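You operate a simulated robot arm through the tools that you are given. There is no shell and no other tool. Be economical: measure what you need, move in short steps, check, and stop when the job is done.

Carry out the task below with a simulated robot arm. There is one attempt and no reset: what you move stays moved.

## Task
Set the press by the job card and bond the waiting lens.
Fine: dwell as printed, pressure within a quarter bar at the stroke, slide home, one stroke, even seam; leave both settings so.
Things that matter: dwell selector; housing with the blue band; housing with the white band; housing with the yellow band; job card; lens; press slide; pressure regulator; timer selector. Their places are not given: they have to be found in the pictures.

Only the result counts: the job must be done as asked and must still hold three seconds after the hand-in. Knocking over, shifting, dropping, spilling or breaking anything else fails it.

## Robot
A 6-joint arm with a two-finger parallel gripper, fixed in place. Base frame: the origin is at the foot of the arm, x ahead of it, y to its left, z up. Readings come in m, degrees, newtons and seconds.
With the tool pointing down near the work surface it reaches from about 0.18 to 0.44 m from the base axis. Its first joint turns from -66.0 to 66.0 degrees. Payload 2.9 kg.
Tool frame: the origin (TCP) lies between the finger pads and is the grasp point; the fingertips stand 0.03 m ahead of it; z points along the fingers, y is the line along which they close. The gripper opens to 0.11 m. The fingers are 0.02 m wide and 0.01 m thick; the gripper's body (0.048 by 0.112 m) begins 0.055 m behind the TCP.
Orientation is told as [roll, pitch, yaw] about the base's x, y, z axes, in that order, counted from this pose: with the fingers straight down and closing along the base's y, the tool's x points along the base's -x, its y along +y and its z along -z.

## Interface
- The arm moves only by the tool drive_tool. Its argument "moves" is a list of rows, each an object (a shift or turn left out is 0, a gripper value left out holds the last) with "travel": the shift along the base's x, y, z in units of 25 mm (1.0 is 25 mm), a list of three; "dr": the turn, a rotation vector about the base's x, y, z in units of 6 degrees (1.0 is 6 degrees), a list of three; "claw": the gripper command, from -1 (shut) to 1 (fully open), values between in proportion. In form: [{"travel": [x, y, z], "dr": [wx, wy, wz], "claw": claw}, ...]. A call has 1 to 12 rows; each row shifts and turns the commanded pose from where the row before left it. A call with a number of a shift or a turn outside -1 to 1 is refused whole. Rows are played at 5 a second. More than 0.05 m and 8.6 degrees between two rows, or a gripper value outside its range, and nothing of the call is played. Where a pose cannot be reached the arm comes as near as it can. A force on the tool above 40 N (or 10 N above the force at the start of the call, whichever is more), or a blocked arm, ends the call early, and 0.2 s more pass. Each finger travels about 0.108 m/s and halts on what it meets, pressing with about 33 N; the grip force reading is that of the motor and also rises with nothing between the fingers. The clock runs only during rows and for 0.2 s after the last one: add rows that do not move to give the fingers time. The reply holds the time, the measured pose of the TCP, the force on the tool along the base axes, the opening and the grip force, in the units named above and with some noise, with the torque about the TCP (base axes, N m) and any sound that the robot's microphone picked up.
- Cameras (640 x 400 px; columns grow to the right, rows downward): "scene" is fixed at [0.0921, 0.4441, 1.3994]; the picture's right is [-0.60, -0.80, 0.00], its down [-0.34, 0.26, -0.90] and it looks along [0.72, -0.55, -0.43] (base axes); focal length 228 px, centre (320, 200). "wrist" rides on the gripper at [0.072, 0.017, -0.103] in the tool frame; the picture's right is [-0.23, 0.97, 0.00], its down [-0.76, -0.18, -0.62] and it looks along [-0.61, -0.14, 0.78] (tool axes); focal length 222 px, centre (320, 200).
- snapshot(camera): a new picture of that camera. The clock stands still meanwhile.
- locate(camera, pixels): for up to 12 pixels [column, row] of the newest picture of that camera ("zoom" is the newest enlarged one), the place [x, y, z] in the base frame of the surface seen there, good to about 0.002 m. The clock stands still meanwhile.
- inspect(camera, box): a new picture of the part [left, top, right, bottom] of that camera's present view, enlarged. The clock stands still meanwhile.
- close_job(): hands the job in; it is judged then, once.

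Go step by step. Measure first, check grasps and placings, and put right what went wrong. The budget is 80 turns and 38 pictures, counting those below and the enlarged ones. Unless the task says otherwise, let go and move clear before handing in, and close with one line.

The tools are called after ">>>" by a JSON object that holds its "method" and its "body". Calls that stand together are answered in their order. drive_tool: Moves the arm, as the interface text tells. Its arguments: {"type":"object","properties":{"moves":{"type":"array","items":{"type":"object","properties":{"travel":{"type":"array","items":{"type":"number"}},"dr":{"type":"array","items":{"type":"number"}},"claw":{"type":"number"}}}}},"required":["moves"]} The other tools are called the same way: snapshot (camera) takes a picture; locate (camera, pixels) gives the place of the surface under pixels of a picture; inspect (camera, box) takes an enlarged picture of a part of a camera's view; close_job () hands the job in.

At the start:

```text
t: 0.0
position: [0.3174, 0.0044, 1.3698]
ee_rot: [0.0, 0.0, 0.0]
wrist_force: [0.3, 0.4, 0.1]
torque: [-0.02, 0.02, 0.0]
gripper_width: 0.1096
finger_force: 0.0
```

scene: 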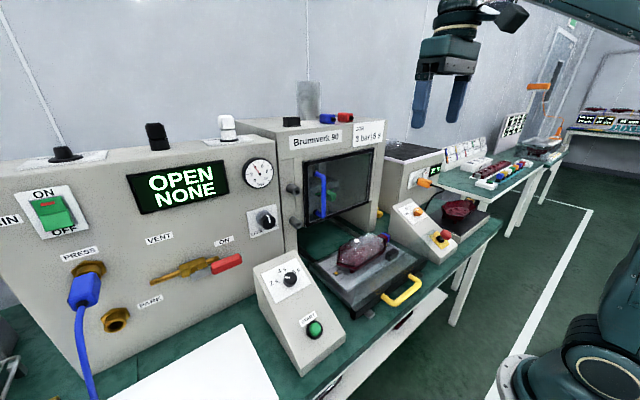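
wrist: 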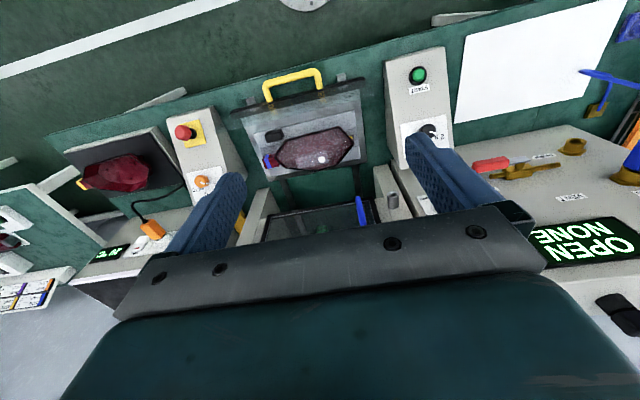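

The scene shows a press panel, a job card near (368,133), gauge (258,173), regulator knob (266,219), dwell box (290,280), slide with yellow handle (402,290). I'll enlarge these first.

>>> {"method": "inspect", "body": {"camera": "scene", "box": [230, 90, 400, 200]}}

>>> {"method": "inspect", "body": {"camera": "scene", "box": [240, 200, 480, 350]}}

```text
3.64 times, centred on (315, 145) of scene
```

zoom: 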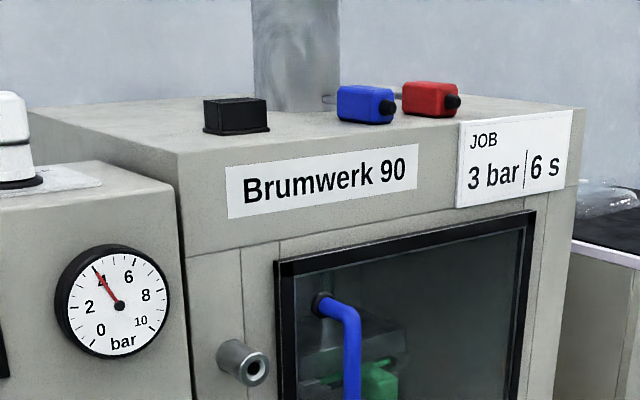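

```text
2.67 times, centred on (360, 275) of scene
```

zoom: 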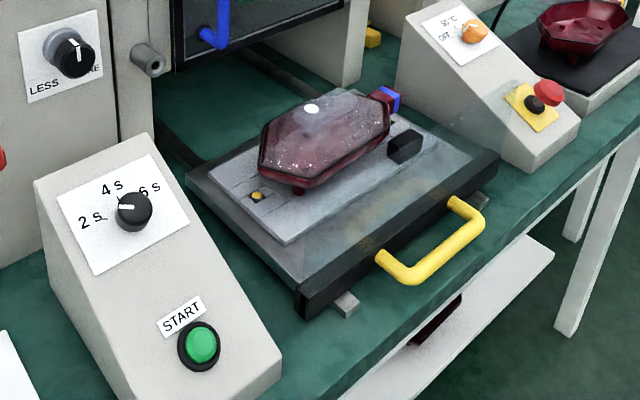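

The card reads 3 bar, 6 s; the gauge shows about 4 and the dwell pointer is near 2 s. I'll look at the rest: the panel and the right side.

>>> {"method": "inspect", "body": {"camera": "scene", "box": [400, 70, 640, 220]}}

>>> {"method": "inspect", "body": {"camera": "scene", "box": [0, 110, 290, 340]}}

>>> {"method": "inspect", "body": {"camera": "wrist", "box": [220, 60, 400, 230]}}

>>> {"method": "inspect", "body": {"camera": "wrist", "box": [0, 100, 260, 310]}}

>>> {"method": "locate", "body": {"camera": "scene", "pixels": [[266, 219], [290, 279], [314, 328], [402, 290], [360, 252], [418, 279], [330, 180], [320, 195], [459, 209], [258, 173], [358, 355], [410, 265]]}}

```text
2.67 times, centred on (520, 145) of scene
```

zoom: 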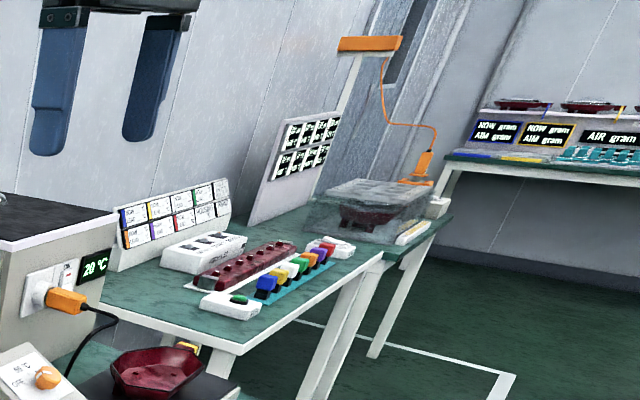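

```text
1.74 times, centred on (145, 225) of scene
```

zoom: 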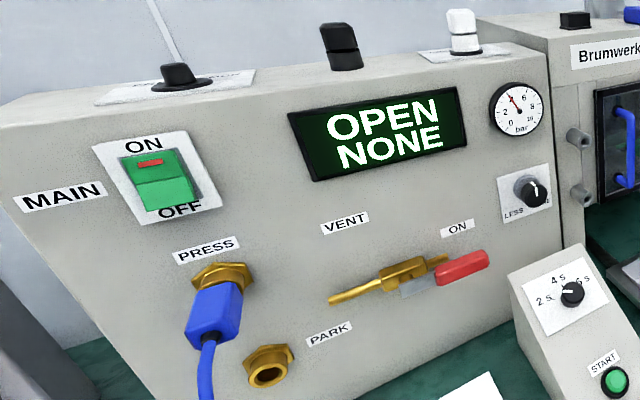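

```text
2.35 times, centred on (310, 145) of wrist
```

zoom: 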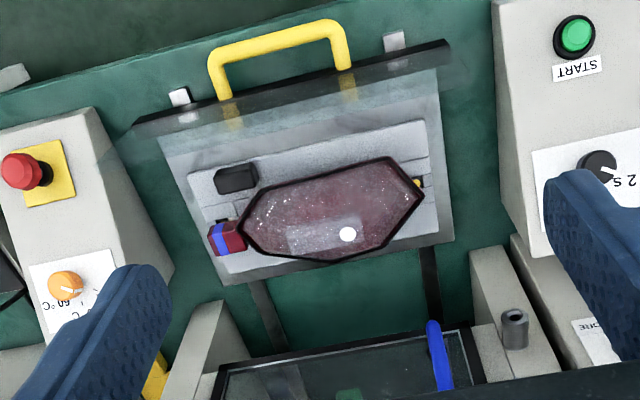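

```text
1.90 times, centred on (130, 205) of wrist
```

zoom: 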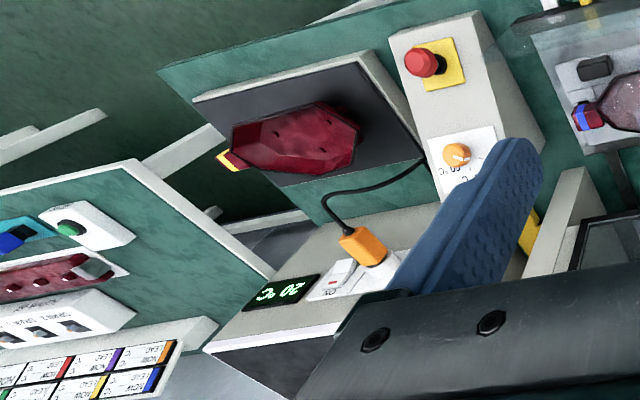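

```text
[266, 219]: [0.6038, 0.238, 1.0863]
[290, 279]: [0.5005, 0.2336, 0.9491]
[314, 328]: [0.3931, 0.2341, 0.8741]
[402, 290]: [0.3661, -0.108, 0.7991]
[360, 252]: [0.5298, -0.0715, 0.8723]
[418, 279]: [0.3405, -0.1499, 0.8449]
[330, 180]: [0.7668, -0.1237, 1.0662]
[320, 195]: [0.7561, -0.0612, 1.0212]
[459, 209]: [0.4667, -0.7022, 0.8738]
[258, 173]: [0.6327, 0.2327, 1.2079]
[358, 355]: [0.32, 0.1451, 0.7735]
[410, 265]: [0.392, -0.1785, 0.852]
```

Job card is clear: 3 bar / 6 s. Blue-band housing with lens sits in the slide nest; I'll lower the hand a bit over free space to look closer at the nest and lens.

>>> {"method": "drive_tool", "body": {"moves": [{"travel": [-0.6, -0.8, -1]}, {"travel": [-0.6, -0.8, -1]}, {"travel": [-0.6, -0.8, -1]}, {"travel": [-0.6, -0.8, -1]}, {"travel": [0, 0, -1]}, {"travel": [0, 0, -1]}]}}

>>> {"method": "snapshot", "body": {"camera": "wrist"}}

```text
t: 1.4
position: [0.2573, -0.0758, 1.2184]
ee_rot: [0.1, -0.1, 0.0]
wrist_force: [0.1, 0.4, 0.8]
torque: [0.01, 0.0, 0.02]
gripper_width: 0.11
finger_force: 0.0
```

```text
29 pictures are left
```

wrist: 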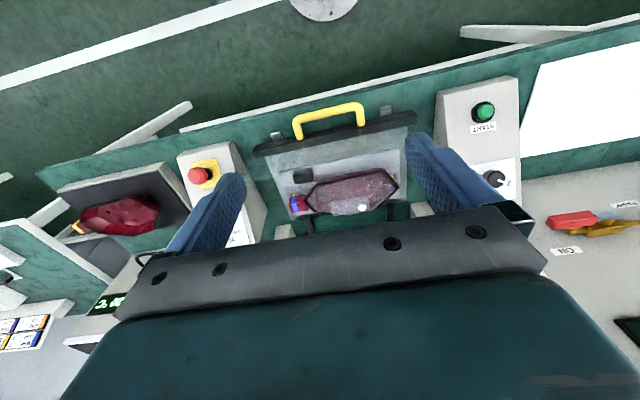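

The nest with lens is at about (345,190) now; enlarge it.

>>> {"method": "inspect", "body": {"camera": "wrist", "box": [240, 90, 430, 240]}}

>>> {"method": "locate", "body": {"camera": "wrist", "pixels": [[330, 115], [310, 128], [362, 118], [297, 203], [303, 175], [345, 190], [313, 200], [392, 185], [493, 178], [484, 112], [270, 150], [420, 210]]}}

```text
2.67 times, centred on (335, 165) of wrist
```

zoom: 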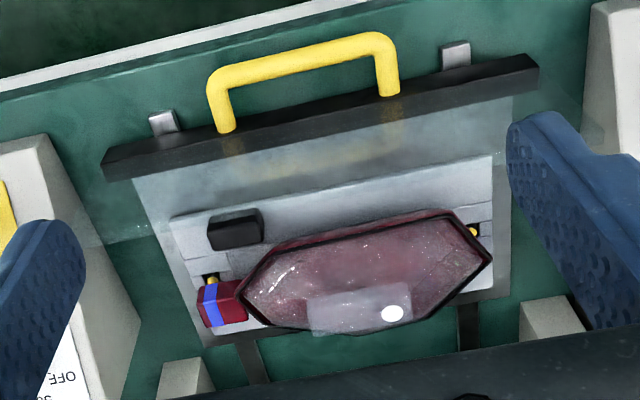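

```text
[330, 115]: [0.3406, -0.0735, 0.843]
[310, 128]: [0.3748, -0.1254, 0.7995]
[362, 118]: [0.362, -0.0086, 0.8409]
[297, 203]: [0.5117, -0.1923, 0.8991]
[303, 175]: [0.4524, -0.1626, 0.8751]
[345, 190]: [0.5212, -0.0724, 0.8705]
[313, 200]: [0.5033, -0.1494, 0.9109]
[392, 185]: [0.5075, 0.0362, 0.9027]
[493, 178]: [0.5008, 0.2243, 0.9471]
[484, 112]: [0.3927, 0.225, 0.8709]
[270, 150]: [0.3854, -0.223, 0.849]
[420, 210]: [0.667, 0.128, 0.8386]
```

The lens looks laid in the blue-band housing on its nest. Next I go to the dwell selector (knob at 0.50, 0.23, 0.95 on a ~35° slope), tilting the tool along its axis and looking from a standoff.

>>> {"method": "drive_tool", "body": {"moves": [{"travel": [0.5, 1, -0.4], "dr": [0, -0.486, 0]}, {"travel": [0.5, 1, -0.4], "dr": [0, -0.486, 0]}, {"travel": [0.5, 1, -0.4], "dr": [0, -0.486, 0]}, {"travel": [0.5, 1, -0.4], "dr": [0, -0.486, 0]}, {"travel": [0.5, 1, -0.4], "dr": [0, -0.486, 0]}, {"travel": [0.5, 1, -0.4], "dr": [0, -0.486, 0]}, {"travel": [0.5, 1, -0.5], "dr": [0, -0.486, 0]}, {"travel": [0.5, 1, -0.5], "dr": [0, -0.486, 0]}, {"travel": [0.5, 1, -0.5], "dr": [0, -0.486, 0]}, {"travel": [0.5, 1, -0.5], "dr": [0, -0.486, 0]}, {"travel": [0.5, 1, -0.5], "dr": [0, -0.486, 0], "claw": 0.2}, {"travel": [0.5, 1, -0.5], "dr": [0, -0.486, 0], "claw": 0.2}]}}

>>> {"method": "snapshot", "body": {"camera": "wrist"}}

```text
t: 4.0
position: [0.4077, 0.2238, 1.0851]
ee_rot: [0.0, -35.3, -0.2]
wrist_force: [-0.2, 0.4, -0.3]
torque: [-0.01, -0.02, -0.01]
gripper_width: 0.0661
finger_force: 0.1
```

```text
27 pictures are left
```

wrist: 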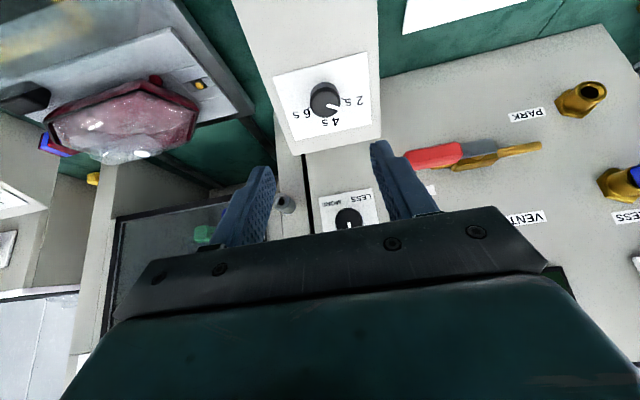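

The dwell knob is at (325,100) in the wrist view and the lens side at (120,125). I'll enlarge both and locate points.

>>> {"method": "locate", "body": {"camera": "wrist", "pixels": [[325, 92], [325, 108], [337, 106], [300, 85], [365, 90], [300, 130], [365, 120], [350, 215], [350, 225], [325, 200], [375, 190], [90, 130]]}}

>>> {"method": "inspect", "body": {"camera": "wrist", "box": [265, 50, 395, 150]}}

>>> {"method": "inspect", "body": {"camera": "wrist", "box": [0, 20, 240, 190]}}

```text
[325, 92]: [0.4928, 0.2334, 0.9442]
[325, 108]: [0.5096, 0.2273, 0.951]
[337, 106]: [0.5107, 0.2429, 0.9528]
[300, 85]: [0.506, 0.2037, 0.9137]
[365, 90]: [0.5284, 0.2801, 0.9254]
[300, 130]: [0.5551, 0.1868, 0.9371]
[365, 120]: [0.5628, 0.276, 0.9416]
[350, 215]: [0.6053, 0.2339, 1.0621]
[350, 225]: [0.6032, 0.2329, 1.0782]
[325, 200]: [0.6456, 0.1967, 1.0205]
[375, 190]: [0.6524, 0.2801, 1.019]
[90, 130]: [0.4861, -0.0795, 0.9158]
```

```text
4.00 times, centred on (330, 100) of wrist
```

zoom: 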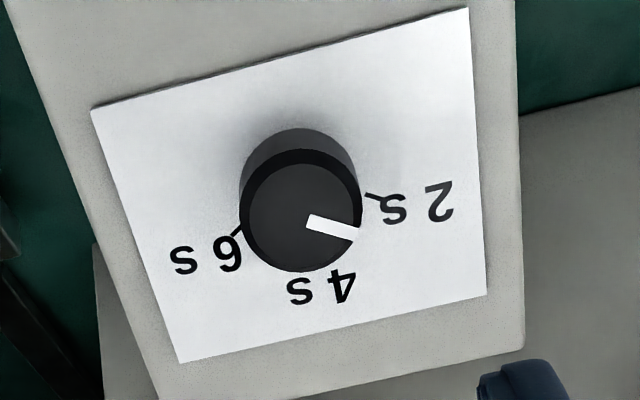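

```text
2.35 times, centred on (120, 105) of wrist
```

zoom: 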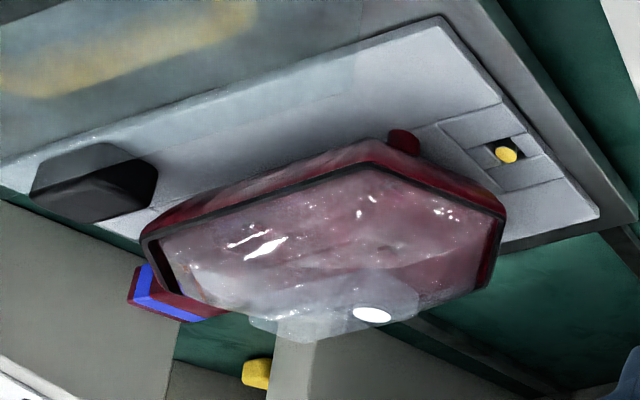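

Plate slope is ~25° (normal ≈ (-0.427,0,0.904)), knob cap centre ≈ (0.505,0.229,0.949), 35 mm wide, pointer near 2 s. I go to a standoff on its axis, with the gripper pre-turned +60° to have room for a clockwise turn.

>>> {"method": "drive_tool", "body": {"moves": [{"travel": [0.7, 0.05, -0.78], "dr": [0, 0.83, 0]}, {"travel": [0.7, 0.05, -0.78], "dr": [0, 0.83, 0]}, {"travel": [0.7, 0.05, -0.78], "dr": [-0.427, 0, 0.904]}, {"travel": [0.7, 0.05, -0.78], "dr": [-0.427, 0, 0.904]}, {"dr": [-0.427, 0, 0.904]}, {"dr": [-0.427, 0, 0.904]}, {"dr": [-0.427, 0, 0.904]}, {"dr": [-0.427, 0, 0.904]}, {"dr": [-0.427, 0, 0.904]}, {"dr": [-0.427, 0, 0.904]}, {"dr": [-0.427, 0, 0.904]}, {"dr": [-0.427, 0, 0.904]}]}}

>>> {"method": "snapshot", "body": {"camera": "wrist"}}

```text
t: 6.6
position: [0.4766, 0.2294, 1.0067]
ee_rot: [-22.3, -12.2, 62.4]
wrist_force: [-0.1, -0.8, 0.2]
torque: [0.0, -0.01, 0.0]
gripper_width: 0.0658
finger_force: 0.1
```

```text
24 pictures are left
```

wrist: 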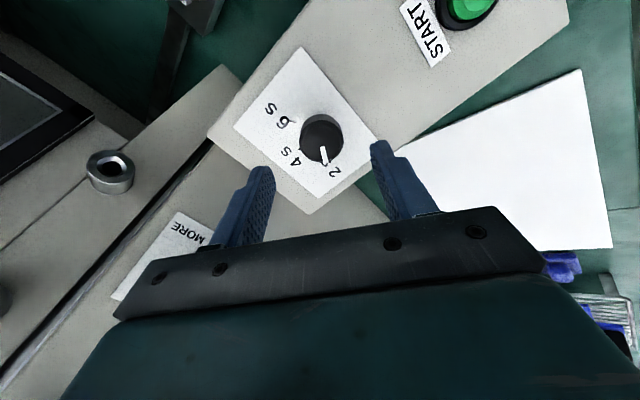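

Knob is centred between the fingers at (320,137). Descend along the axis and close.

>>> {"method": "drive_tool", "body": {"moves": [{"travel": [0.33, 0, -0.7]}, {"travel": [0.33, 0, -0.7]}, {"travel": [0.33, 0, -0.7]}, {"claw": -0.5}, {"claw": -0.5}, {"claw": -0.5}]}}

```text
t: 8.0
position: [0.5023, 0.2289, 0.9529]
ee_rot: [-22.1, -12.0, 62.3]
wrist_force: [-5.1, 0.7, -5.7]
torque: [0.08, -1.11, 0.02]
gripper_width: 0.0358
finger_force: 45.0
```

Gripped at 36 mm. Turn clockwise (negative about the normal) 72° first.

>>> {"method": "drive_tool", "body": {"moves": [{"dr": [0.427, 0, -0.904]}, {"dr": [0.427, 0, -0.904]}, {"dr": [0.427, 0, -0.904]}, {"dr": [0.427, 0, -0.904]}, {"dr": [0.427, 0, -0.904]}, {"dr": [0.427, 0, -0.904]}, {"dr": [0.427, 0, -0.904]}, {"dr": [0.427, 0, -0.904]}, {"dr": [0.427, 0, -0.904]}, {"dr": [0.427, 0, -0.904]}, {"dr": [0.427, 0, -0.904]}, {"dr": [0.427, 0, -0.904]}]}}

>>> {"method": "inspect", "body": {"camera": "scene", "box": [230, 230, 350, 310]}}

```text
t: 10.6
position: [0.5011, 0.2306, 0.954]
ee_rot: [5.7, -24.4, -13.1]
wrist_force: [-1.6, 17.4, -19.6]
torque: [0.2, -0.33, 0.2]
gripper_width: 0.0354
finger_force: 45.2
```

```text
5.00 times, centred on (290, 270) of scene
```

zoom: 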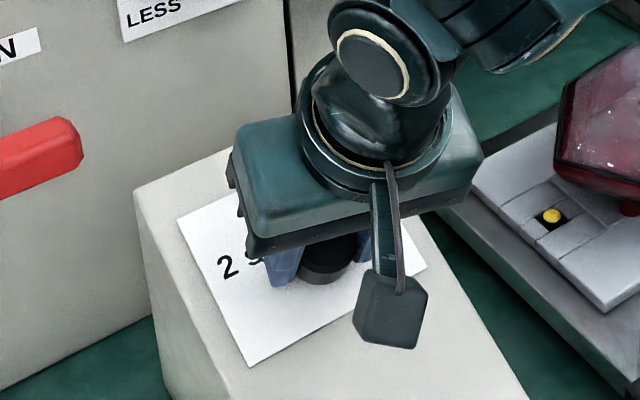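

Pointer hidden by the hand; side forces have grown moderately. Continue 42° with a small easing shift.

>>> {"method": "drive_tool", "body": {"moves": [{"travel": [0, 0.05, -0.04]}, {"dr": [0.427, 0, -0.904]}, {"dr": [0.427, 0, -0.904]}, {"dr": [0.427, 0, -0.904]}, {"dr": [0.427, 0, -0.904]}, {"dr": [0.427, 0, -0.904]}, {"dr": [0.427, 0, -0.904]}, {"dr": [0.427, 0, -0.904]}]}}

```text
t: 12.4
position: [0.501, 0.2304, 0.9537]
ee_rot: [21.0, -14.3, -56.6]
wrist_force: [-5.6, 9.9, -3.7]
torque: [1.48, -0.14, 0.7]
gripper_width: 0.0352
finger_force: 44.8
```

Total turned 114°. Release and back off along the axis to read the pointer.

>>> {"method": "drive_tool", "body": {"moves": [{"claw": 0.2}, {"claw": 0.2}, {"travel": [-0.33, 0, 0.7]}, {"travel": [-0.33, 0, 0.7]}, {"travel": [-0.33, 0, 0.7]}]}}

>>> {"method": "inspect", "body": {"camera": "wrist", "box": [220, 60, 420, 185]}}

```text
t: 13.6
position: [0.4784, 0.2292, 1.007]
ee_rot: [20.9, -14.4, -56.5]
wrist_force: [-0.3, -0.1, -0.6]
torque: [0.02, 0.04, 0.01]
gripper_width: 0.0663
finger_force: 0.1
```

```text
3.20 times, centred on (320, 122) of wrist
```

zoom: 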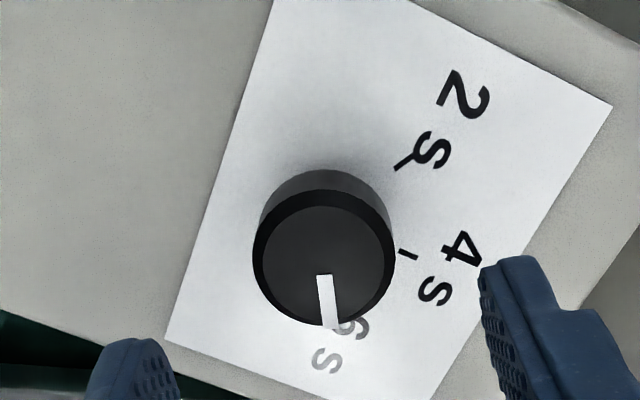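

The pointer now points to about 6 s at zoom (331,325). I'll check it numerically via located ticks and pointer.

>>> {"method": "locate", "body": {"camera": "zoom", "pixels": [[405, 253], [396, 168], [330, 318], [323, 280], [266, 260], [384, 255], [325, 212], [326, 313], [365, 328], [460, 245], [463, 95], [325, 362]]}}

```text
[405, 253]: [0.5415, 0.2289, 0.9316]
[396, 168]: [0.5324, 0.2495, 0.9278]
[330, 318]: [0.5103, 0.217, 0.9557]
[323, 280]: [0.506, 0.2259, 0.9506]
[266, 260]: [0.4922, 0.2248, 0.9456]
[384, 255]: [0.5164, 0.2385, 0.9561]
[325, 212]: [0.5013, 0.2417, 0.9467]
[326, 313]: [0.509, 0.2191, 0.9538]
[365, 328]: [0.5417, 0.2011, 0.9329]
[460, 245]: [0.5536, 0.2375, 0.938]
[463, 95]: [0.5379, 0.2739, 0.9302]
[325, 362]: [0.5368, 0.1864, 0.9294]
```

In-plane, the pointer stands ~+57° from the 4 s tick and started ~-58°: it's on 6 s. Next, back off and swing the tool horizontal to face the regulator knob at ≈(0.604,0.236,1.08).

>>> {"method": "drive_tool", "body": {"moves": [{"travel": [-0.5, 0.02, 0.6], "dr": [-0.427, 0, 0.904]}, {"travel": [-0.5, 0.02, 0.6], "dr": [-0.427, 0, 0.904]}, {"travel": [-0.5, 0.02, 0.6], "dr": [-0.427, 0, 0.904]}, {"travel": [-0.5, 0.02, 0.6], "dr": [-0.427, 0, 0.904]}, {"travel": [-0.5, 0.02, 0.6], "dr": [-0.427, 0, 0.904]}, {"travel": [0, 0.02, 0], "dr": [-0.427, 0, 0.904]}, {"travel": [0, 0.02, 0], "dr": [-0.427, 0, 0.904]}, {"travel": [0, 0.02, 0], "dr": [-0.427, 0, 0.904]}, {"travel": [0, 0.02, 0], "dr": [-0.171, 0, 0.362]}]}}

>>> {"method": "drive_tool", "body": {"moves": [{"dr": [0, -0.98, 0]}, {"dr": [0, -0.98, 0]}, {"dr": [0, -0.98, 0]}, {"dr": [0, -0.98, 0]}, {"dr": [0, -0.98, 0]}, {"dr": [0, -0.98, 0]}, {"dr": [0, -0.98, 0]}, {"dr": [0, -0.98, 0]}, {"dr": [0, -0.98, 0]}, {"dr": [0, -0.98, 0]}, {"dr": [0, -0.98, 0]}, {}]}}

>>> {"method": "snapshot", "body": {"camera": "wrist"}}

>>> {"method": "snapshot", "body": {"camera": "scene"}}

```text
t: 15.6
position: [0.4151, 0.2337, 1.0808]
ee_rot: [1.5, -25.1, -4.0]
wrist_force: [-0.1, 0.2, 0.8]
torque: [0.01, -0.03, -0.03]
gripper_width: 0.0663
finger_force: 0.0
```

```text
t: 18.2
position: [0.4163, 0.2368, 1.0834]
ee_rot: [81.2, -86.3, -81.2]
wrist_force: [0.0, -0.2, 0.2]
torque: [0.0, -0.01, 0.0]
gripper_width: 0.066
finger_force: 0.0
```

```text
21 pictures are left
```

wrist: 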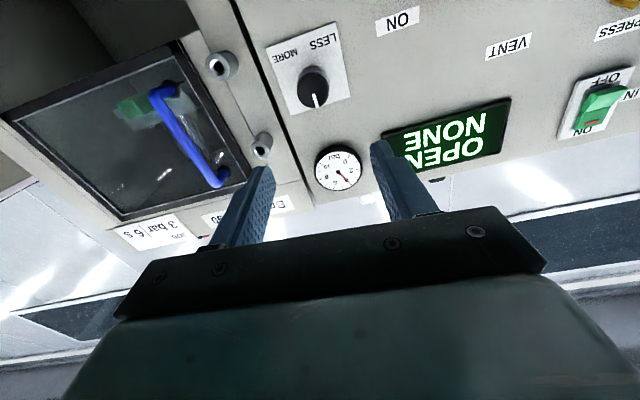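

```text
20 pictures are left
```

scene: 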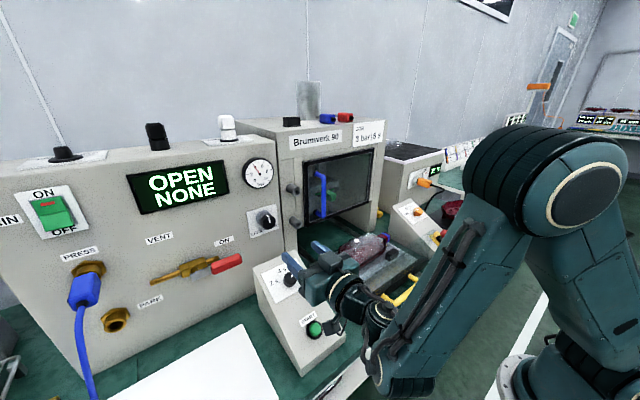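

Tool is horizontal; the regulator knob is at (314,85) in the wrist picture, and the scene camera still sees gauge (258,173). Locate knob and plate.

>>> {"method": "locate", "body": {"camera": "wrist", "pixels": [[314, 88], [305, 90], [325, 88], [314, 100], [313, 78], [285, 60], [335, 50], [290, 100], [340, 95], [338, 168]]}}

>>> {"method": "inspect", "body": {"camera": "scene", "box": [236, 150, 316, 310]}}

```text
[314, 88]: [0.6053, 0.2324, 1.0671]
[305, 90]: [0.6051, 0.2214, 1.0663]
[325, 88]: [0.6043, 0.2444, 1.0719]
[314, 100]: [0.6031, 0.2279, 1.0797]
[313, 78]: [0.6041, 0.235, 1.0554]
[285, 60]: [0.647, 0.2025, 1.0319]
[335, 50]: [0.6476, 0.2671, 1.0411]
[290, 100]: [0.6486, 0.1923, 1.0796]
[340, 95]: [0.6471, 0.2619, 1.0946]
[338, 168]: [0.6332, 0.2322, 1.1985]
```

```text
2.50 times, centred on (276, 230) of scene
```

zoom: 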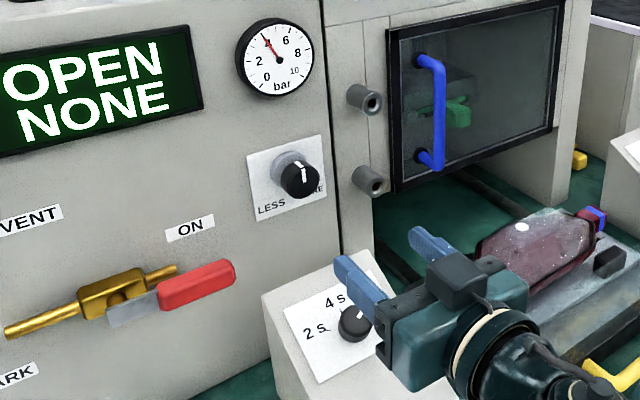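

Regulator knob centre ≈ (0.604,0.2325,1.068), plate at x=0.647. Before going forward I check where the forearm sits relative to the START box.

>>> {"method": "locate", "body": {"camera": "scene", "pixels": [[345, 292], [350, 325], [380, 345], [385, 390], [420, 320], [450, 280], [470, 330], [335, 320]]}}

>>> {"method": "drive_tool", "body": {"moves": [{"travel": [0, -0.18, -0.62]}, {"travel": [0.9, 0, 0]}, {"travel": [0.9, 0, 0]}, {"travel": [0.9, 0, 0]}]}}

>>> {"method": "snapshot", "body": {"camera": "scene"}}

```text
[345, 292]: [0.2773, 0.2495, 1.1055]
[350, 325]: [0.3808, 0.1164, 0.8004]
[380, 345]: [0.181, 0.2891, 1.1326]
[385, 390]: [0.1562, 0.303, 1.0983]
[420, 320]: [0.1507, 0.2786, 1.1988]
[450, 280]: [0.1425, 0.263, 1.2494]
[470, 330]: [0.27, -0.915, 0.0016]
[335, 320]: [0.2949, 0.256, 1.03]
```

```text
t: 19.2
position: [0.491, 0.235, 1.0744]
ee_rot: [86.4, -86.4, -86.5]
wrist_force: [1.3, 0.9, -0.5]
torque: [0.02, 0.03, 0.0]
gripper_width: 0.066
finger_force: 0.2
out of reach, approached as far as the arm can: row 1
```

```text
18 pictures are left
```

scene: 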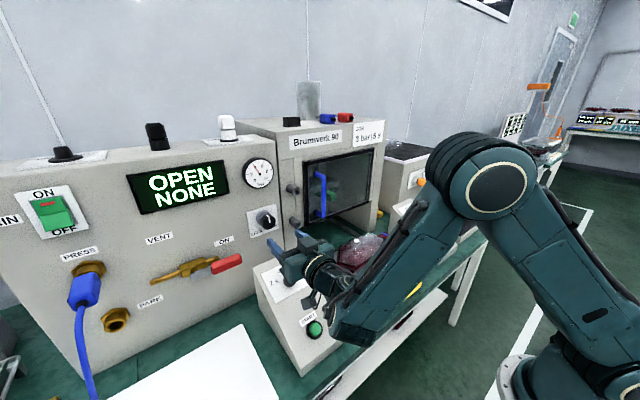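

Arm stays well above the box (z≈1.1). TCP is at (0.491,0.235,1.074); go forward partway and check.

>>> {"method": "drive_tool", "body": {"moves": [{"travel": [0.9, 0, 0]}, {"travel": [0.9, 0, 0]}, {}]}}

>>> {"method": "snapshot", "body": {"camera": "wrist"}}

```text
t: 20.0
position: [0.5372, 0.2349, 1.0751]
ee_rot: [86.8, -86.3, -86.8]
wrist_force: [0.3, -0.3, 1.0]
torque: [0.02, -0.01, 0.01]
gripper_width: 0.0658
finger_force: 0.1
```

```text
17 pictures are left
```

wrist: 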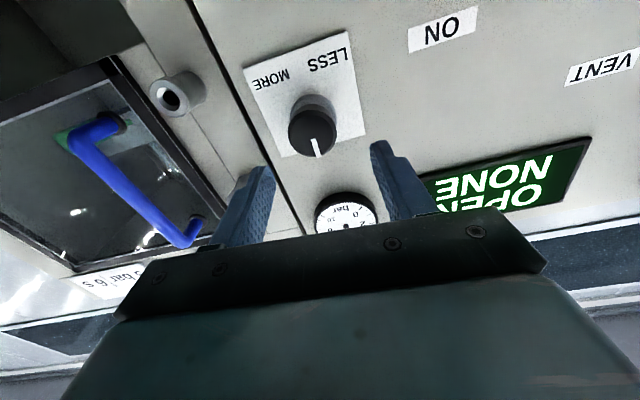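

Knob cap is at (312,130) here; locate it for fine alignment.

>>> {"method": "locate", "body": {"camera": "wrist", "pixels": [[291, 131], [333, 131], [312, 112], [312, 154], [312, 133], [300, 120], [325, 145], [318, 148], [314, 140]]}}

```text
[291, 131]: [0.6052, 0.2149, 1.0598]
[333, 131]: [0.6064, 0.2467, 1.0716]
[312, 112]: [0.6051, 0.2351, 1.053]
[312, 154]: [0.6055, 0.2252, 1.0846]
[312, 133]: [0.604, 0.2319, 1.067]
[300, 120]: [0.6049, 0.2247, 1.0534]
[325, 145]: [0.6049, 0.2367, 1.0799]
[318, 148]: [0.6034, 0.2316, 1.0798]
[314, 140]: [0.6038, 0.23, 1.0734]
```

Knob centre ≈ (y 0.2305, z 1.067), radius 17 mm, pointer upright. Correct sideways/down and see whether it is reachable here.

>>> {"method": "drive_tool", "body": {"moves": [{"travel": [0, -0.18, -0.32]}, {}]}}

```text
t: 20.6
position: [0.537, 0.2312, 1.0672]
ee_rot: [86.5, -86.4, -86.6]
wrist_force: [0.1, -0.8, 0.4]
torque: [0.0, 0.0, -0.02]
gripper_width: 0.0663
finger_force: 0.0
```

Aligned. Advance 71 mm onto the knob and close.

>>> {"method": "drive_tool", "body": {"moves": [{"travel": [0.95, 0, 0]}, {"travel": [0.95, 0, 0]}, {"travel": [0.95, 0, 0]}, {"claw": -0.5}, {"claw": -0.5}, {"claw": -0.5}]}}

>>> {"method": "inspect", "body": {"camera": "scene", "box": [220, 140, 316, 200]}}

```text
t: 22.0
position: [0.6082, 0.2303, 1.0678]
ee_rot: [86.8, -86.4, -86.8]
wrist_force: [-7.2, -5.3, 1.3]
torque: [0.04, 0.05, 0.36]
gripper_width: 0.0393
finger_force: 44.8
```

```text
6.67 times, centred on (268, 170) of scene
```

zoom: 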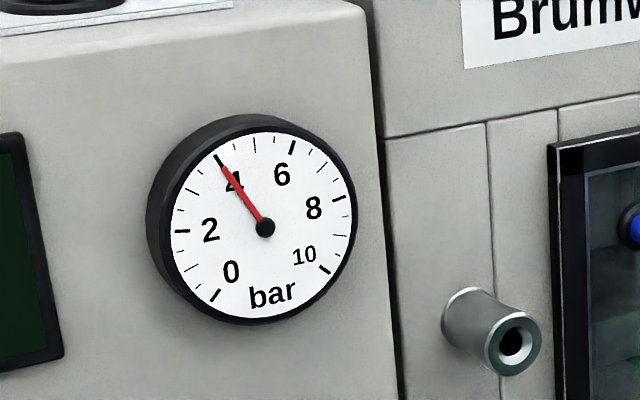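

The gauge reads 4.0 bar. Turn the knob counter-clockwise (toward LESS) 30° and read.

>>> {"method": "drive_tool", "body": {"moves": [{"dr": [-1, 0, 0]}, {"dr": [-1, 0, 0]}, {"dr": [-1, 0, 0]}, {"dr": [-1, 0, 0]}, {"dr": [-1, 0, 0]}, {}, {}]}}

>>> {"method": "inspect", "body": {"camera": "scene", "box": [220, 140, 316, 200]}}

```text
t: 23.6
position: [0.6083, 0.2294, 1.0674]
ee_rot: [-89.7, -63.4, 89.4]
wrist_force: [-13.6, -19.6, 3.3]
torque: [-0.02, -0.19, 0.39]
gripper_width: 0.0394
finger_force: 45.0
```

```text
6.67 times, centred on (268, 170) of scene
```

zoom: 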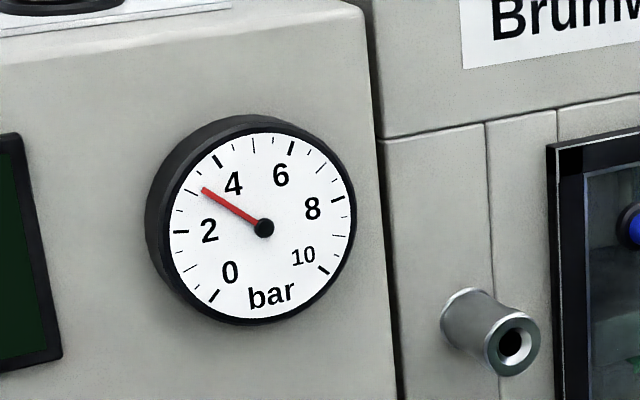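

The needle reads ≈3.25 bar after 30° (about 0.025 bar/°). Turn 10° more.

>>> {"method": "drive_tool", "body": {"moves": [{"dr": [-0.85, 0, 0]}, {"dr": [-0.85, 0, 0]}, {}, {}]}}

>>> {"method": "inspect", "body": {"camera": "scene", "box": [238, 158, 278, 188]}}

```text
t: 24.6
position: [0.6075, 0.2285, 1.0687]
ee_rot: [-90.0, -53.3, 89.6]
wrist_force: [-12.4, -22.8, 6.0]
torque: [-0.09, 0.9, 0.07]
gripper_width: 0.0395
finger_force: 45.0
```

```text
13.33 times, centred on (258, 173) of scene
```

zoom: 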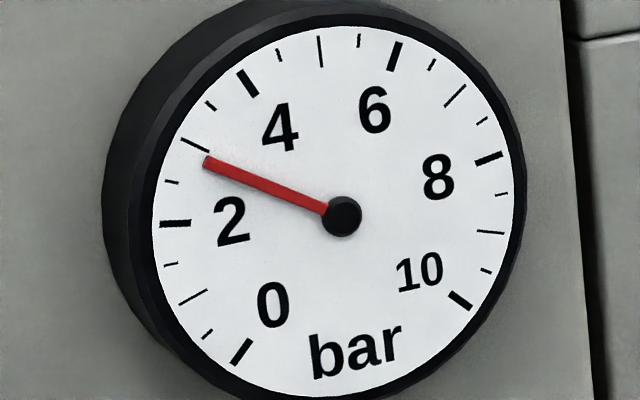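

Needle reads ≈2.87, slightly under. Turn back ~3.6° toward MORE, and release.

>>> {"method": "drive_tool", "body": {"moves": [{"dr": [0.6, 0, 0]}, {}, {"claw": 0.2}, {"claw": 0.2}, {"travel": [-0.5, 0, 0]}, {"travel": [-1, 0, 0]}, {"travel": [-1, 0, 0]}]}}

>>> {"method": "inspect", "body": {"camera": "scene", "box": [238, 158, 278, 188]}}

```text
t: 26.2
position: [0.5439, 0.2298, 1.0673]
ee_rot: [-89.7, -57.0, 89.6]
wrist_force: [0.8, 0.2, 0.1]
torque: [-0.01, 0.02, 0.04]
gripper_width: 0.066
finger_force: 0.1
```

```text
13.33 times, centred on (258, 173) of scene
```

zoom: 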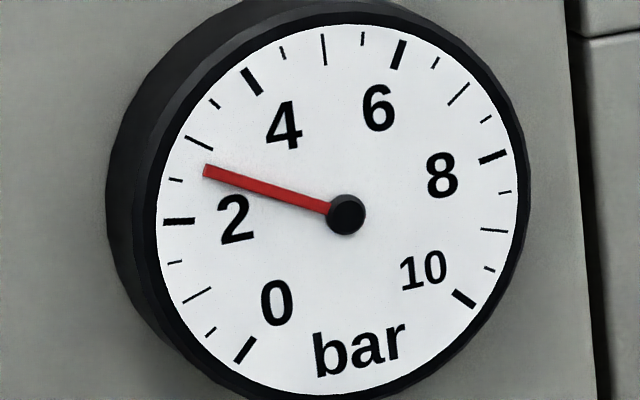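

The needle went down to ≈2.7 despite turning back: perhaps gauge lag or drift. Wait 2 s and read again.

>>> {"method": "drive_tool", "body": {"moves": [{}, {}, {}, {}, {}, {}, {}, {}, {}, {}]}}

>>> {"method": "inspect", "body": {"camera": "scene", "box": [238, 158, 278, 188]}}

```text
t: 28.4
position: [0.5462, 0.23, 1.0674]
ee_rot: [-89.6, -57.0, 89.7]
wrist_force: [0.7, -1.0, -0.7]
torque: [0.01, -0.01, 0.02]
gripper_width: 0.066
finger_force: 0.0
```

```text
13.33 times, centred on (258, 173) of scene
```

zoom: 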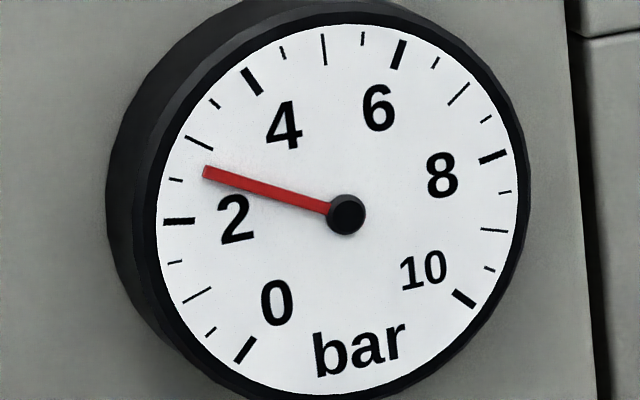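

Settled at ≈2.69 (lagging gauge; ~0.036 bar/°). Re-grip and turn +8.5° toward MORE, waiting for it to settle.

>>> {"method": "drive_tool", "body": {"moves": [{"travel": [0.85, 0, 0]}, {"travel": [0.85, 0, 0]}, {"travel": [0.85, 0, 0]}, {"claw": -0.5}, {"claw": -0.5}, {"claw": -0.5}, {"dr": [0.72, 0, 0]}, {"dr": [0.72, 0, 0]}, {}, {"claw": 0.2}, {"claw": 0.2}]}}

>>> {"method": "drive_tool", "body": {"moves": [{"travel": [-0.6, 0, 0]}, {"travel": [-1, 0, 0]}, {"travel": [-1, 0, 0]}, {"travel": [-1, 0, 0]}, {}, {}, {}, {}, {}, {}, {}]}}

>>> {"method": "inspect", "body": {"camera": "scene", "box": [238, 158, 278, 188]}}

```text
t: 30.8
position: [0.6093, 0.231, 1.0659]
ee_rot: [-89.4, -65.8, 89.4]
wrist_force: [0.9, -1.3, 0.8]
torque: [-0.01, 0.01, -0.01]
gripper_width: 0.0658
finger_force: 0.1
```

```text
t: 33.2
position: [0.5195, 0.2308, 1.0683]
ee_rot: [-89.5, -65.5, 89.6]
wrist_force: [-0.6, 0.8, 0.5]
torque: [-0.01, -0.01, 0.01]
gripper_width: 0.0659
finger_force: 0.1
```

```text
13.33 times, centred on (258, 173) of scene
```

zoom: 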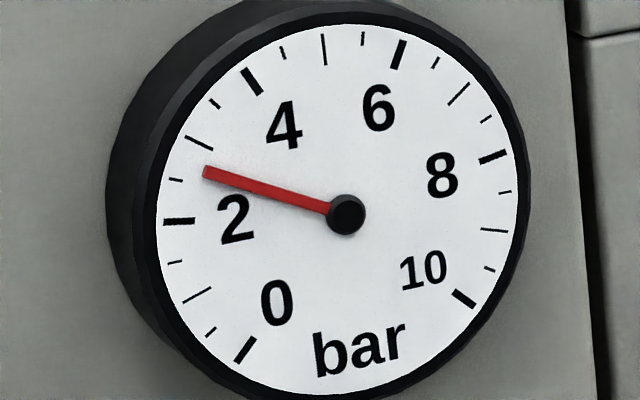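

No change, so the knob has play when reversing. Re-grip, turn another 9° toward MORE, hold, and read while gripped.

>>> {"method": "drive_tool", "body": {"moves": [{"travel": [0.9, 0, 0]}, {"travel": [0.9, 0, 0]}, {"travel": [0.9, 0, 0]}, {"travel": [0.87, 0, 0]}, {"claw": -0.5}, {"claw": -0.5}, {"claw": -0.5}, {"dr": [0.75, 0, 0]}, {"dr": [0.75, 0, 0]}, {}, {}, {}]}}

>>> {"method": "drive_tool", "body": {"moves": [{}, {}, {}, {}, {}]}}

>>> {"method": "inspect", "body": {"camera": "scene", "box": [230, 154, 290, 234]}}

```text
t: 35.8
position: [0.6071, 0.2295, 1.0693]
ee_rot: [-89.6, -74.6, 89.6]
wrist_force: [-17.0, -14.5, 9.6]
torque: [0.02, 0.75, -0.14]
gripper_width: 0.0395
finger_force: 45.0
```

```text
t: 37.0
position: [0.6081, 0.2302, 1.0686]
ee_rot: [-89.7, -74.6, 89.5]
wrist_force: [-14.7, -16.0, 9.6]
torque: [0.06, -0.03, 0.39]
gripper_width: 0.04
finger_force: 44.5
```

```text
5.00 times, centred on (260, 194) of scene
```

zoom: 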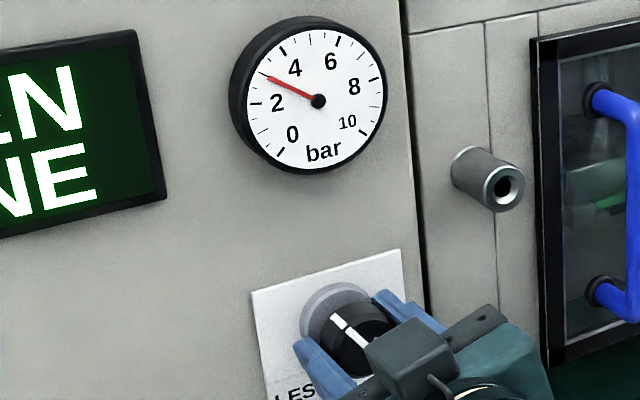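

Needle now at ≈3.0. Release, back off, and check it finely.

>>> {"method": "drive_tool", "body": {"moves": [{"claw": 0.2}, {"claw": 0.2}, {"travel": [-0.6, 0, 0]}, {"travel": [-1, 0, 0]}, {"travel": [-1, 0, 0]}, {"travel": [-1, 0, 0]}, {"travel": [-1, 0, 0]}, {}]}}

>>> {"method": "inspect", "body": {"camera": "scene", "box": [238, 158, 278, 188]}}

```text
t: 38.8
position: [0.4928, 0.2302, 1.0679]
ee_rot: [-89.4, -74.8, 89.1]
wrist_force: [0.3, -0.3, 0.2]
torque: [0.03, 0.02, -0.01]
gripper_width: 0.0663
finger_force: 0.1
```

```text
13.33 times, centred on (258, 173) of scene
```

zoom: 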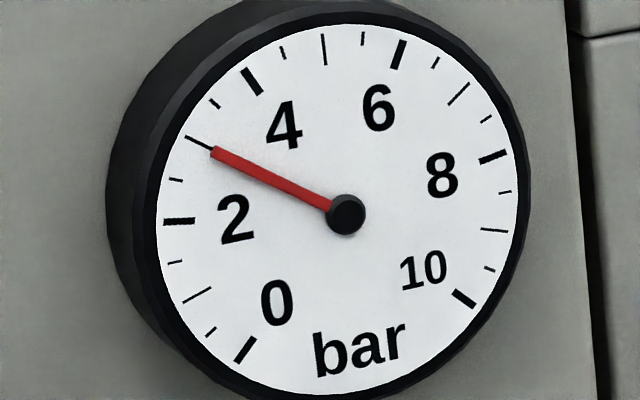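

Gauge sits exactly on the 3 bar tick. Now to the slide: back off, level the roll, pitch to 45° and swing above and in front of the yellow handle (bar ≈ x 0.342, y -0.075, z 0.838), fingers closed.

>>> {"method": "drive_tool", "body": {"moves": [{"travel": [-1, 0, 0], "dr": [0.85, 0, 0], "claw": -1}, {"travel": [-1, -0.5, 0], "dr": [0.85, 0, 0]}, {"travel": [-1, -1, 0], "dr": [0.85, 0, 0]}, {"travel": [-1, -1, 0], "dr": [0, 1, 0]}, {"travel": [-1, -1, 0], "dr": [0, 1, 0]}, {"travel": [-1, -1, 0], "dr": [0, 1, 0]}, {"travel": [-0.8, -1, 0], "dr": [0, 1, 0]}, {"travel": [-0.5, -1, 0], "dr": [0, 1, 0]}, {"travel": [-0.5, -1, 0], "dr": [0, 1, 0]}, {"travel": [-0.5, -1, 0], "dr": [0, 1, 0]}, {"travel": [0, -1, 0], "dr": [0, 0.5, 0]}, {"travel": [0, -1, 0]}]}}

>>> {"method": "snapshot", "body": {"camera": "wrist"}}

```text
t: 41.4
position: [0.3341, 0.0008, 1.1029]
ee_rot: [-0.1, -44.8, 0.1]
wrist_force: [-0.3, 0.1, 0.1]
torque: [0.0, 0.0, -0.01]
gripper_width: 0.0
finger_force: 32.9
out of reach, approached as far as the arm can: row 3, 5, 6, 7
```

```text
8 pictures are left
```

wrist: 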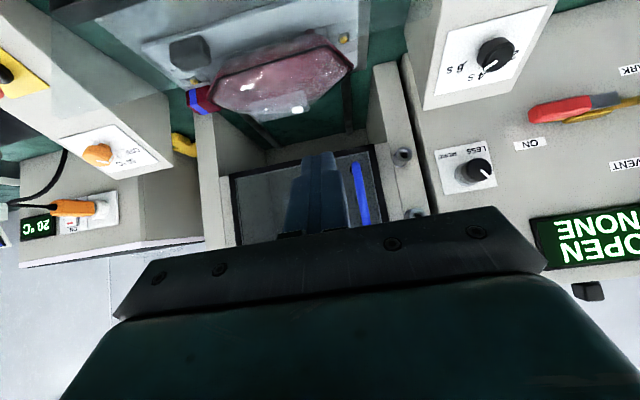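

The dwell knob is visible at (495,53); I'll enlarge it to be sure the pointer is at 6 s, and locate slide/door features.

>>> {"method": "locate", "body": {"camera": "wrist", "pixels": [[361, 195], [355, 165], [365, 220], [195, 100], [345, 40], [225, 85], [350, 65], [385, 80], [215, 140], [330, 150]]}}

>>> {"method": "inspect", "body": {"camera": "wrist", "box": [420, 10, 560, 100]}}

```text
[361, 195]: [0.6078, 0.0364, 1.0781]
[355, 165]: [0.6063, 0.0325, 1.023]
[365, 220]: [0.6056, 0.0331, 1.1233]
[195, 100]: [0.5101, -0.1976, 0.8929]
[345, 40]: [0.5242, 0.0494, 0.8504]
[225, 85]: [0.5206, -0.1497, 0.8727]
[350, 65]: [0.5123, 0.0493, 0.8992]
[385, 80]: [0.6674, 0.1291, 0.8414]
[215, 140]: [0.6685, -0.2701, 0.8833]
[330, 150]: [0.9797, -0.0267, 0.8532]
```

```text
4.44 times, centred on (490, 55) of wrist
```

zoom: 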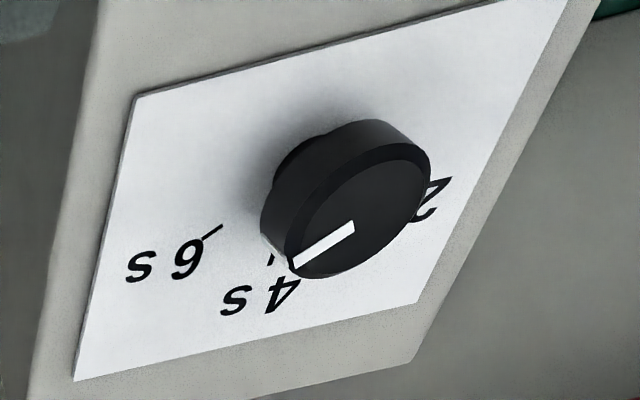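

The pointer is parallel to the 6 s tick: dwell is set. Now move in front of the handle and down partway.

>>> {"method": "drive_tool", "body": {"moves": [{"travel": [-0.5, -0.76, 0]}, {"travel": [-0.5, -0.76, 0]}, {"travel": [-0.5, -0.76, 0]}, {"travel": [-0.5, -0.76, 0]}, {"travel": [0, 0, -1]}, {"travel": [0, 0, -1]}, {"travel": [0, 0, -1]}, {"travel": [0, 0, -1]}, {"travel": [0, 0, -1]}, {"travel": [0, 0, -1]}]}}

```text
t: 43.6
position: [0.3551, -0.1094, 1.0088]
ee_rot: [0.0, -44.7, 0.1]
wrist_force: [0.3, 0.0, 0.8]
torque: [-0.01, 0.0, 0.0]
gripper_width: 0.0
finger_force: 33.2
out of reach, approached as far as the arm can: row 3, 5, 6, 7, 8, 9, 10
```

With 45° tilt the arm cannot get that close in, so I start steeper (10°) and will tilt further as the slide goes in.

>>> {"method": "drive_tool", "body": {"moves": [{"travel": [-0.4, 0.2, 0.5], "dr": [0, 0.97, 0]}, {"travel": [-0.4, 0.2, 0], "dr": [0, 0.97, 0]}, {"travel": [-0.4, 0.2, 0], "dr": [0, 0.97, 0]}, {"travel": [-0.4, 0.2, 0], "dr": [0, 0.97, 0]}, {"travel": [-0.4, 0.2, 0], "dr": [0, 0.97, 0]}, {"travel": [-0.4, 0.2, 0], "dr": [0, 0.97, 0]}, {"travel": [-0.4, 0.2, 0]}, {}]}}

```text
t: 45.4
position: [0.2847, -0.0744, 1.0217]
ee_rot: [0.0, -9.9, 0.1]
wrist_force: [0.3, 0.0, -0.4]
torque: [-0.01, 0.03, 0.03]
gripper_width: 0.0
finger_force: 33.7
```

Pose good at (0.285,-0.074,1.022). Descend in front of the handle bar.

>>> {"method": "drive_tool", "body": {"moves": [{"travel": [0, 0, -1]}, {"travel": [0, 0, -1]}, {"travel": [0, 0, -1]}, {"travel": [0, 0, -1]}, {"travel": [0, 0, -1]}, {"travel": [0, 0, -1]}, {"travel": [0, 0, -1]}]}}

>>> {"method": "snapshot", "body": {"camera": "wrist"}}

```text
t: 47.0
position: [0.2844, -0.0752, 0.8467]
ee_rot: [-0.1, -9.8, -0.1]
wrist_force: [1.4, 0.2, -0.1]
torque: [-0.03, 0.0, -0.05]
gripper_width: 0.0
finger_force: 32.8
```

```text
6 pictures are left
```

wrist: 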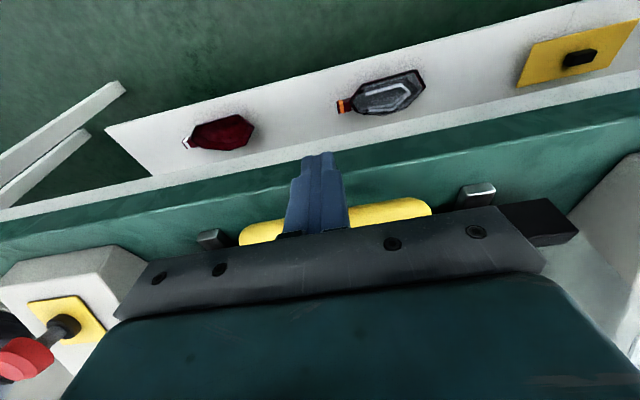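

Fingers are centred in front of the yellow bar. Push gently forward to contact and a bit beyond.

>>> {"method": "drive_tool", "body": {"moves": [{"travel": [0.5, 0, 0]}, {"travel": [0.5, 0, 0]}, {"travel": [0.4, 0, 0]}, {"travel": [0.3, 0, 0]}, {"travel": [0.3, 0, 0]}, {"travel": [0.3, 0, 0]}, {"travel": [0.3, 0, 0]}]}}

```text
t: 48.6
position: [0.35, -0.0744, 0.8466]
ee_rot: [-0.1, -10.0, 0.1]
wrist_force: [-1.1, -0.6, -0.7]
torque: [0.0, 0.04, -0.03]
gripper_width: 0.0
finger_force: 33.0
```

Light resistance so far; continue slowly with gradual tilt.

>>> {"method": "drive_tool", "body": {"moves": [{"travel": [0.35, 0, -0.02], "dr": [0, -0.2, 0]}, {"travel": [0.35, 0, -0.02], "dr": [0, -0.2, 0]}, {"travel": [0.35, 0, -0.02], "dr": [0, -0.2, 0]}, {"travel": [0.35, 0, -0.02], "dr": [0, -0.2, 0]}, {"travel": [0.35, 0, -0.02], "dr": [0, -0.2, 0]}, {"travel": [0.35, 0, -0.02], "dr": [0, -0.2, 0]}]}}

>>> {"method": "snapshot", "body": {"camera": "scene"}}

```text
t: 50.0
position: [0.4021, -0.0741, 0.8435]
ee_rot: [0.0, -17.1, 0.0]
wrist_force: [-1.2, -0.2, 0.6]
torque: [0.02, 0.03, 0.02]
gripper_width: 0.0
finger_force: 33.1
```

```text
5 pictures are left
```

scene: 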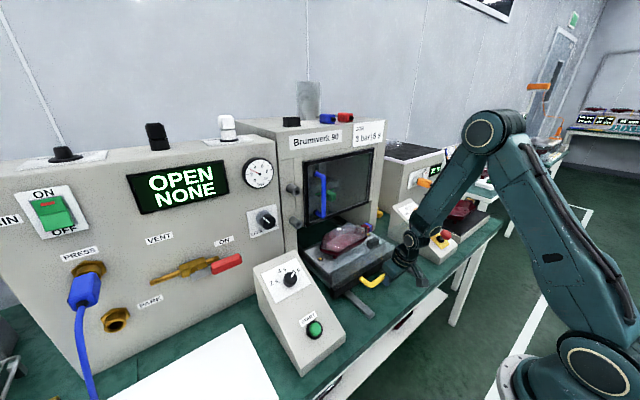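

The slide is moving in with the lens undisturbed (342,240). Continue at the same pace.

>>> {"method": "drive_tool", "body": {"moves": [{"travel": [0.35, 0, -0.02], "dr": [0, -0.25, 0]}, {"travel": [0.35, 0, -0.02], "dr": [0, -0.25, 0]}, {"travel": [0.35, 0, -0.02], "dr": [0, -0.25, 0]}, {"travel": [0.35, 0, -0.02], "dr": [0, -0.25, 0]}, {"travel": [0.35, 0, -0.02], "dr": [0, -0.25, 0]}, {"travel": [0.35, 0, -0.02], "dr": [0, -0.25, 0]}, {"travel": [0.35, 0, -0.02], "dr": [0, -0.25, 0]}, {"travel": [0.35, 0, -0.02], "dr": [0, -0.25, 0]}, {"travel": [0.35, 0, -0.02], "dr": [0, -0.25, 0]}, {"travel": [0.35, 0, -0.02], "dr": [0, -0.25, 0]}, {"travel": [0.35, 0, -0.02], "dr": [0, -0.25, 0]}]}}

```text
t: 52.4
position: [0.5012, -0.0755, 0.8383]
ee_rot: [-0.1, -33.6, 0.1]
wrist_force: [-1.7, -0.5, -0.4]
torque: [0.01, 0.03, -0.01]
gripper_width: 0.0
finger_force: 33.1
```

>>> {"method": "drive_tool", "body": {"moves": [{"travel": [0.3, 0, -0.02], "dr": [0, -0.25, 0]}, {"travel": [0.3, 0, -0.02], "dr": [0, -0.25, 0]}, {"travel": [0.3, 0, -0.02], "dr": [0, -0.25, 0]}, {"travel": [0.3, 0, -0.02], "dr": [0, -0.25, 0]}, {"travel": [0.3, 0, -0.02], "dr": [0, -0.25, 0]}, {"travel": [0.3, 0, 0], "dr": [0, -0.25, 0]}, {"travel": [0.2, 0, 0]}, {"travel": [0.2, 0, 0]}, {"travel": [0.2, 0, 0]}, {"travel": [0.2, 0, 0]}]}}

```text
t: 54.6
position: [0.5647, -0.0741, 0.8351]
ee_rot: [-0.1, -42.6, 0.2]
wrist_force: [-2.0, 0.3, -4.6]
torque: [0.0, 0.11, 0.02]
gripper_width: 0.0001
finger_force: 33.3
```

Still moving, slight force (-2,-4.6). Push on with small steps until it seats.

>>> {"method": "drive_tool", "body": {"moves": [{"travel": [0.2, 0, 0]}, {"travel": [0.2, 0, 0]}, {"travel": [0.2, 0, 0]}, {"travel": [0.2, 0, 0]}, {"travel": [0.2, 0, 0]}, {"travel": [0.2, 0, 0]}, {"travel": [0.2, 0, 0]}]}}

```text
t: 56.0
position: [0.5859, -0.0739, 0.8295]
ee_rot: [0.0, -40.9, -0.1]
wrist_force: [-9.8, -0.3, 8.4]
torque: [-0.03, -0.23, 0.02]
gripper_width: 0.0
finger_force: 32.9
stopped in row 7: the force on the tool passed its limit at 47 N (the readings are from after the stop); the commanded pose is now the measured one
```

Hit a firm stop at x=0.586 (about 0.265 m travel). Check the display and slide.

>>> {"method": "inspect", "body": {"camera": "scene", "box": [110, 130, 430, 330]}}

```text
2.00 times, centred on (270, 230) of scene
```

zoom: 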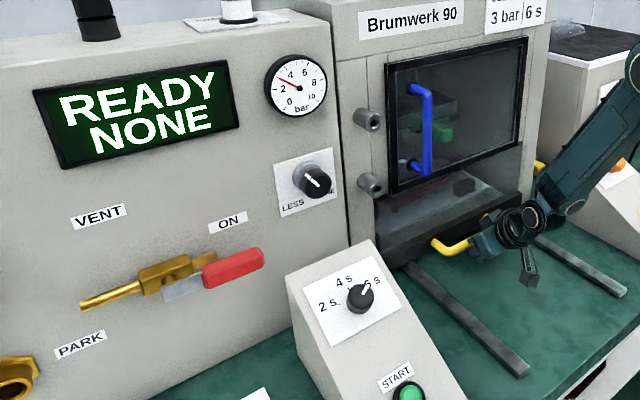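

Display reads READY, the gauge holds 3. Retract from the handle and travel above the START button (≈0.393,0.230,0.873), tool tilted 25°.

>>> {"method": "drive_tool", "body": {"moves": [{"travel": [-0.5, 0, 0]}, {"travel": [-1, 0, 0.3]}, {"travel": [-1, 0, 1]}, {"travel": [-1, 0, 1], "dr": [0, 0.5, 0]}, {"travel": [-0.5, 0.3, 1], "dr": [0, 0.5, 0]}, {"travel": [-0.5, 0.5, 1], "dr": [0, 0.5, 0]}, {"travel": [-0.5, 1, 1], "dr": [0, 0.5, 0]}, {"travel": [-0.5, 1, 0.5], "dr": [0, 0.6, 0]}, {"travel": [-0.5, 1, 0]}, {"travel": [-0.5, 1, 0]}, {"travel": [-0.5, 1, 0]}, {"travel": [-0.5, 1, 0]}]}}

```text
t: 58.6
position: [0.398, 0.0962, 0.9742]
ee_rot: [0.0, -25.4, -0.1]
wrist_force: [-0.4, 0.5, 0.1]
torque: [-0.03, -0.03, -0.04]
gripper_width: 0.0
finger_force: 33.2
```

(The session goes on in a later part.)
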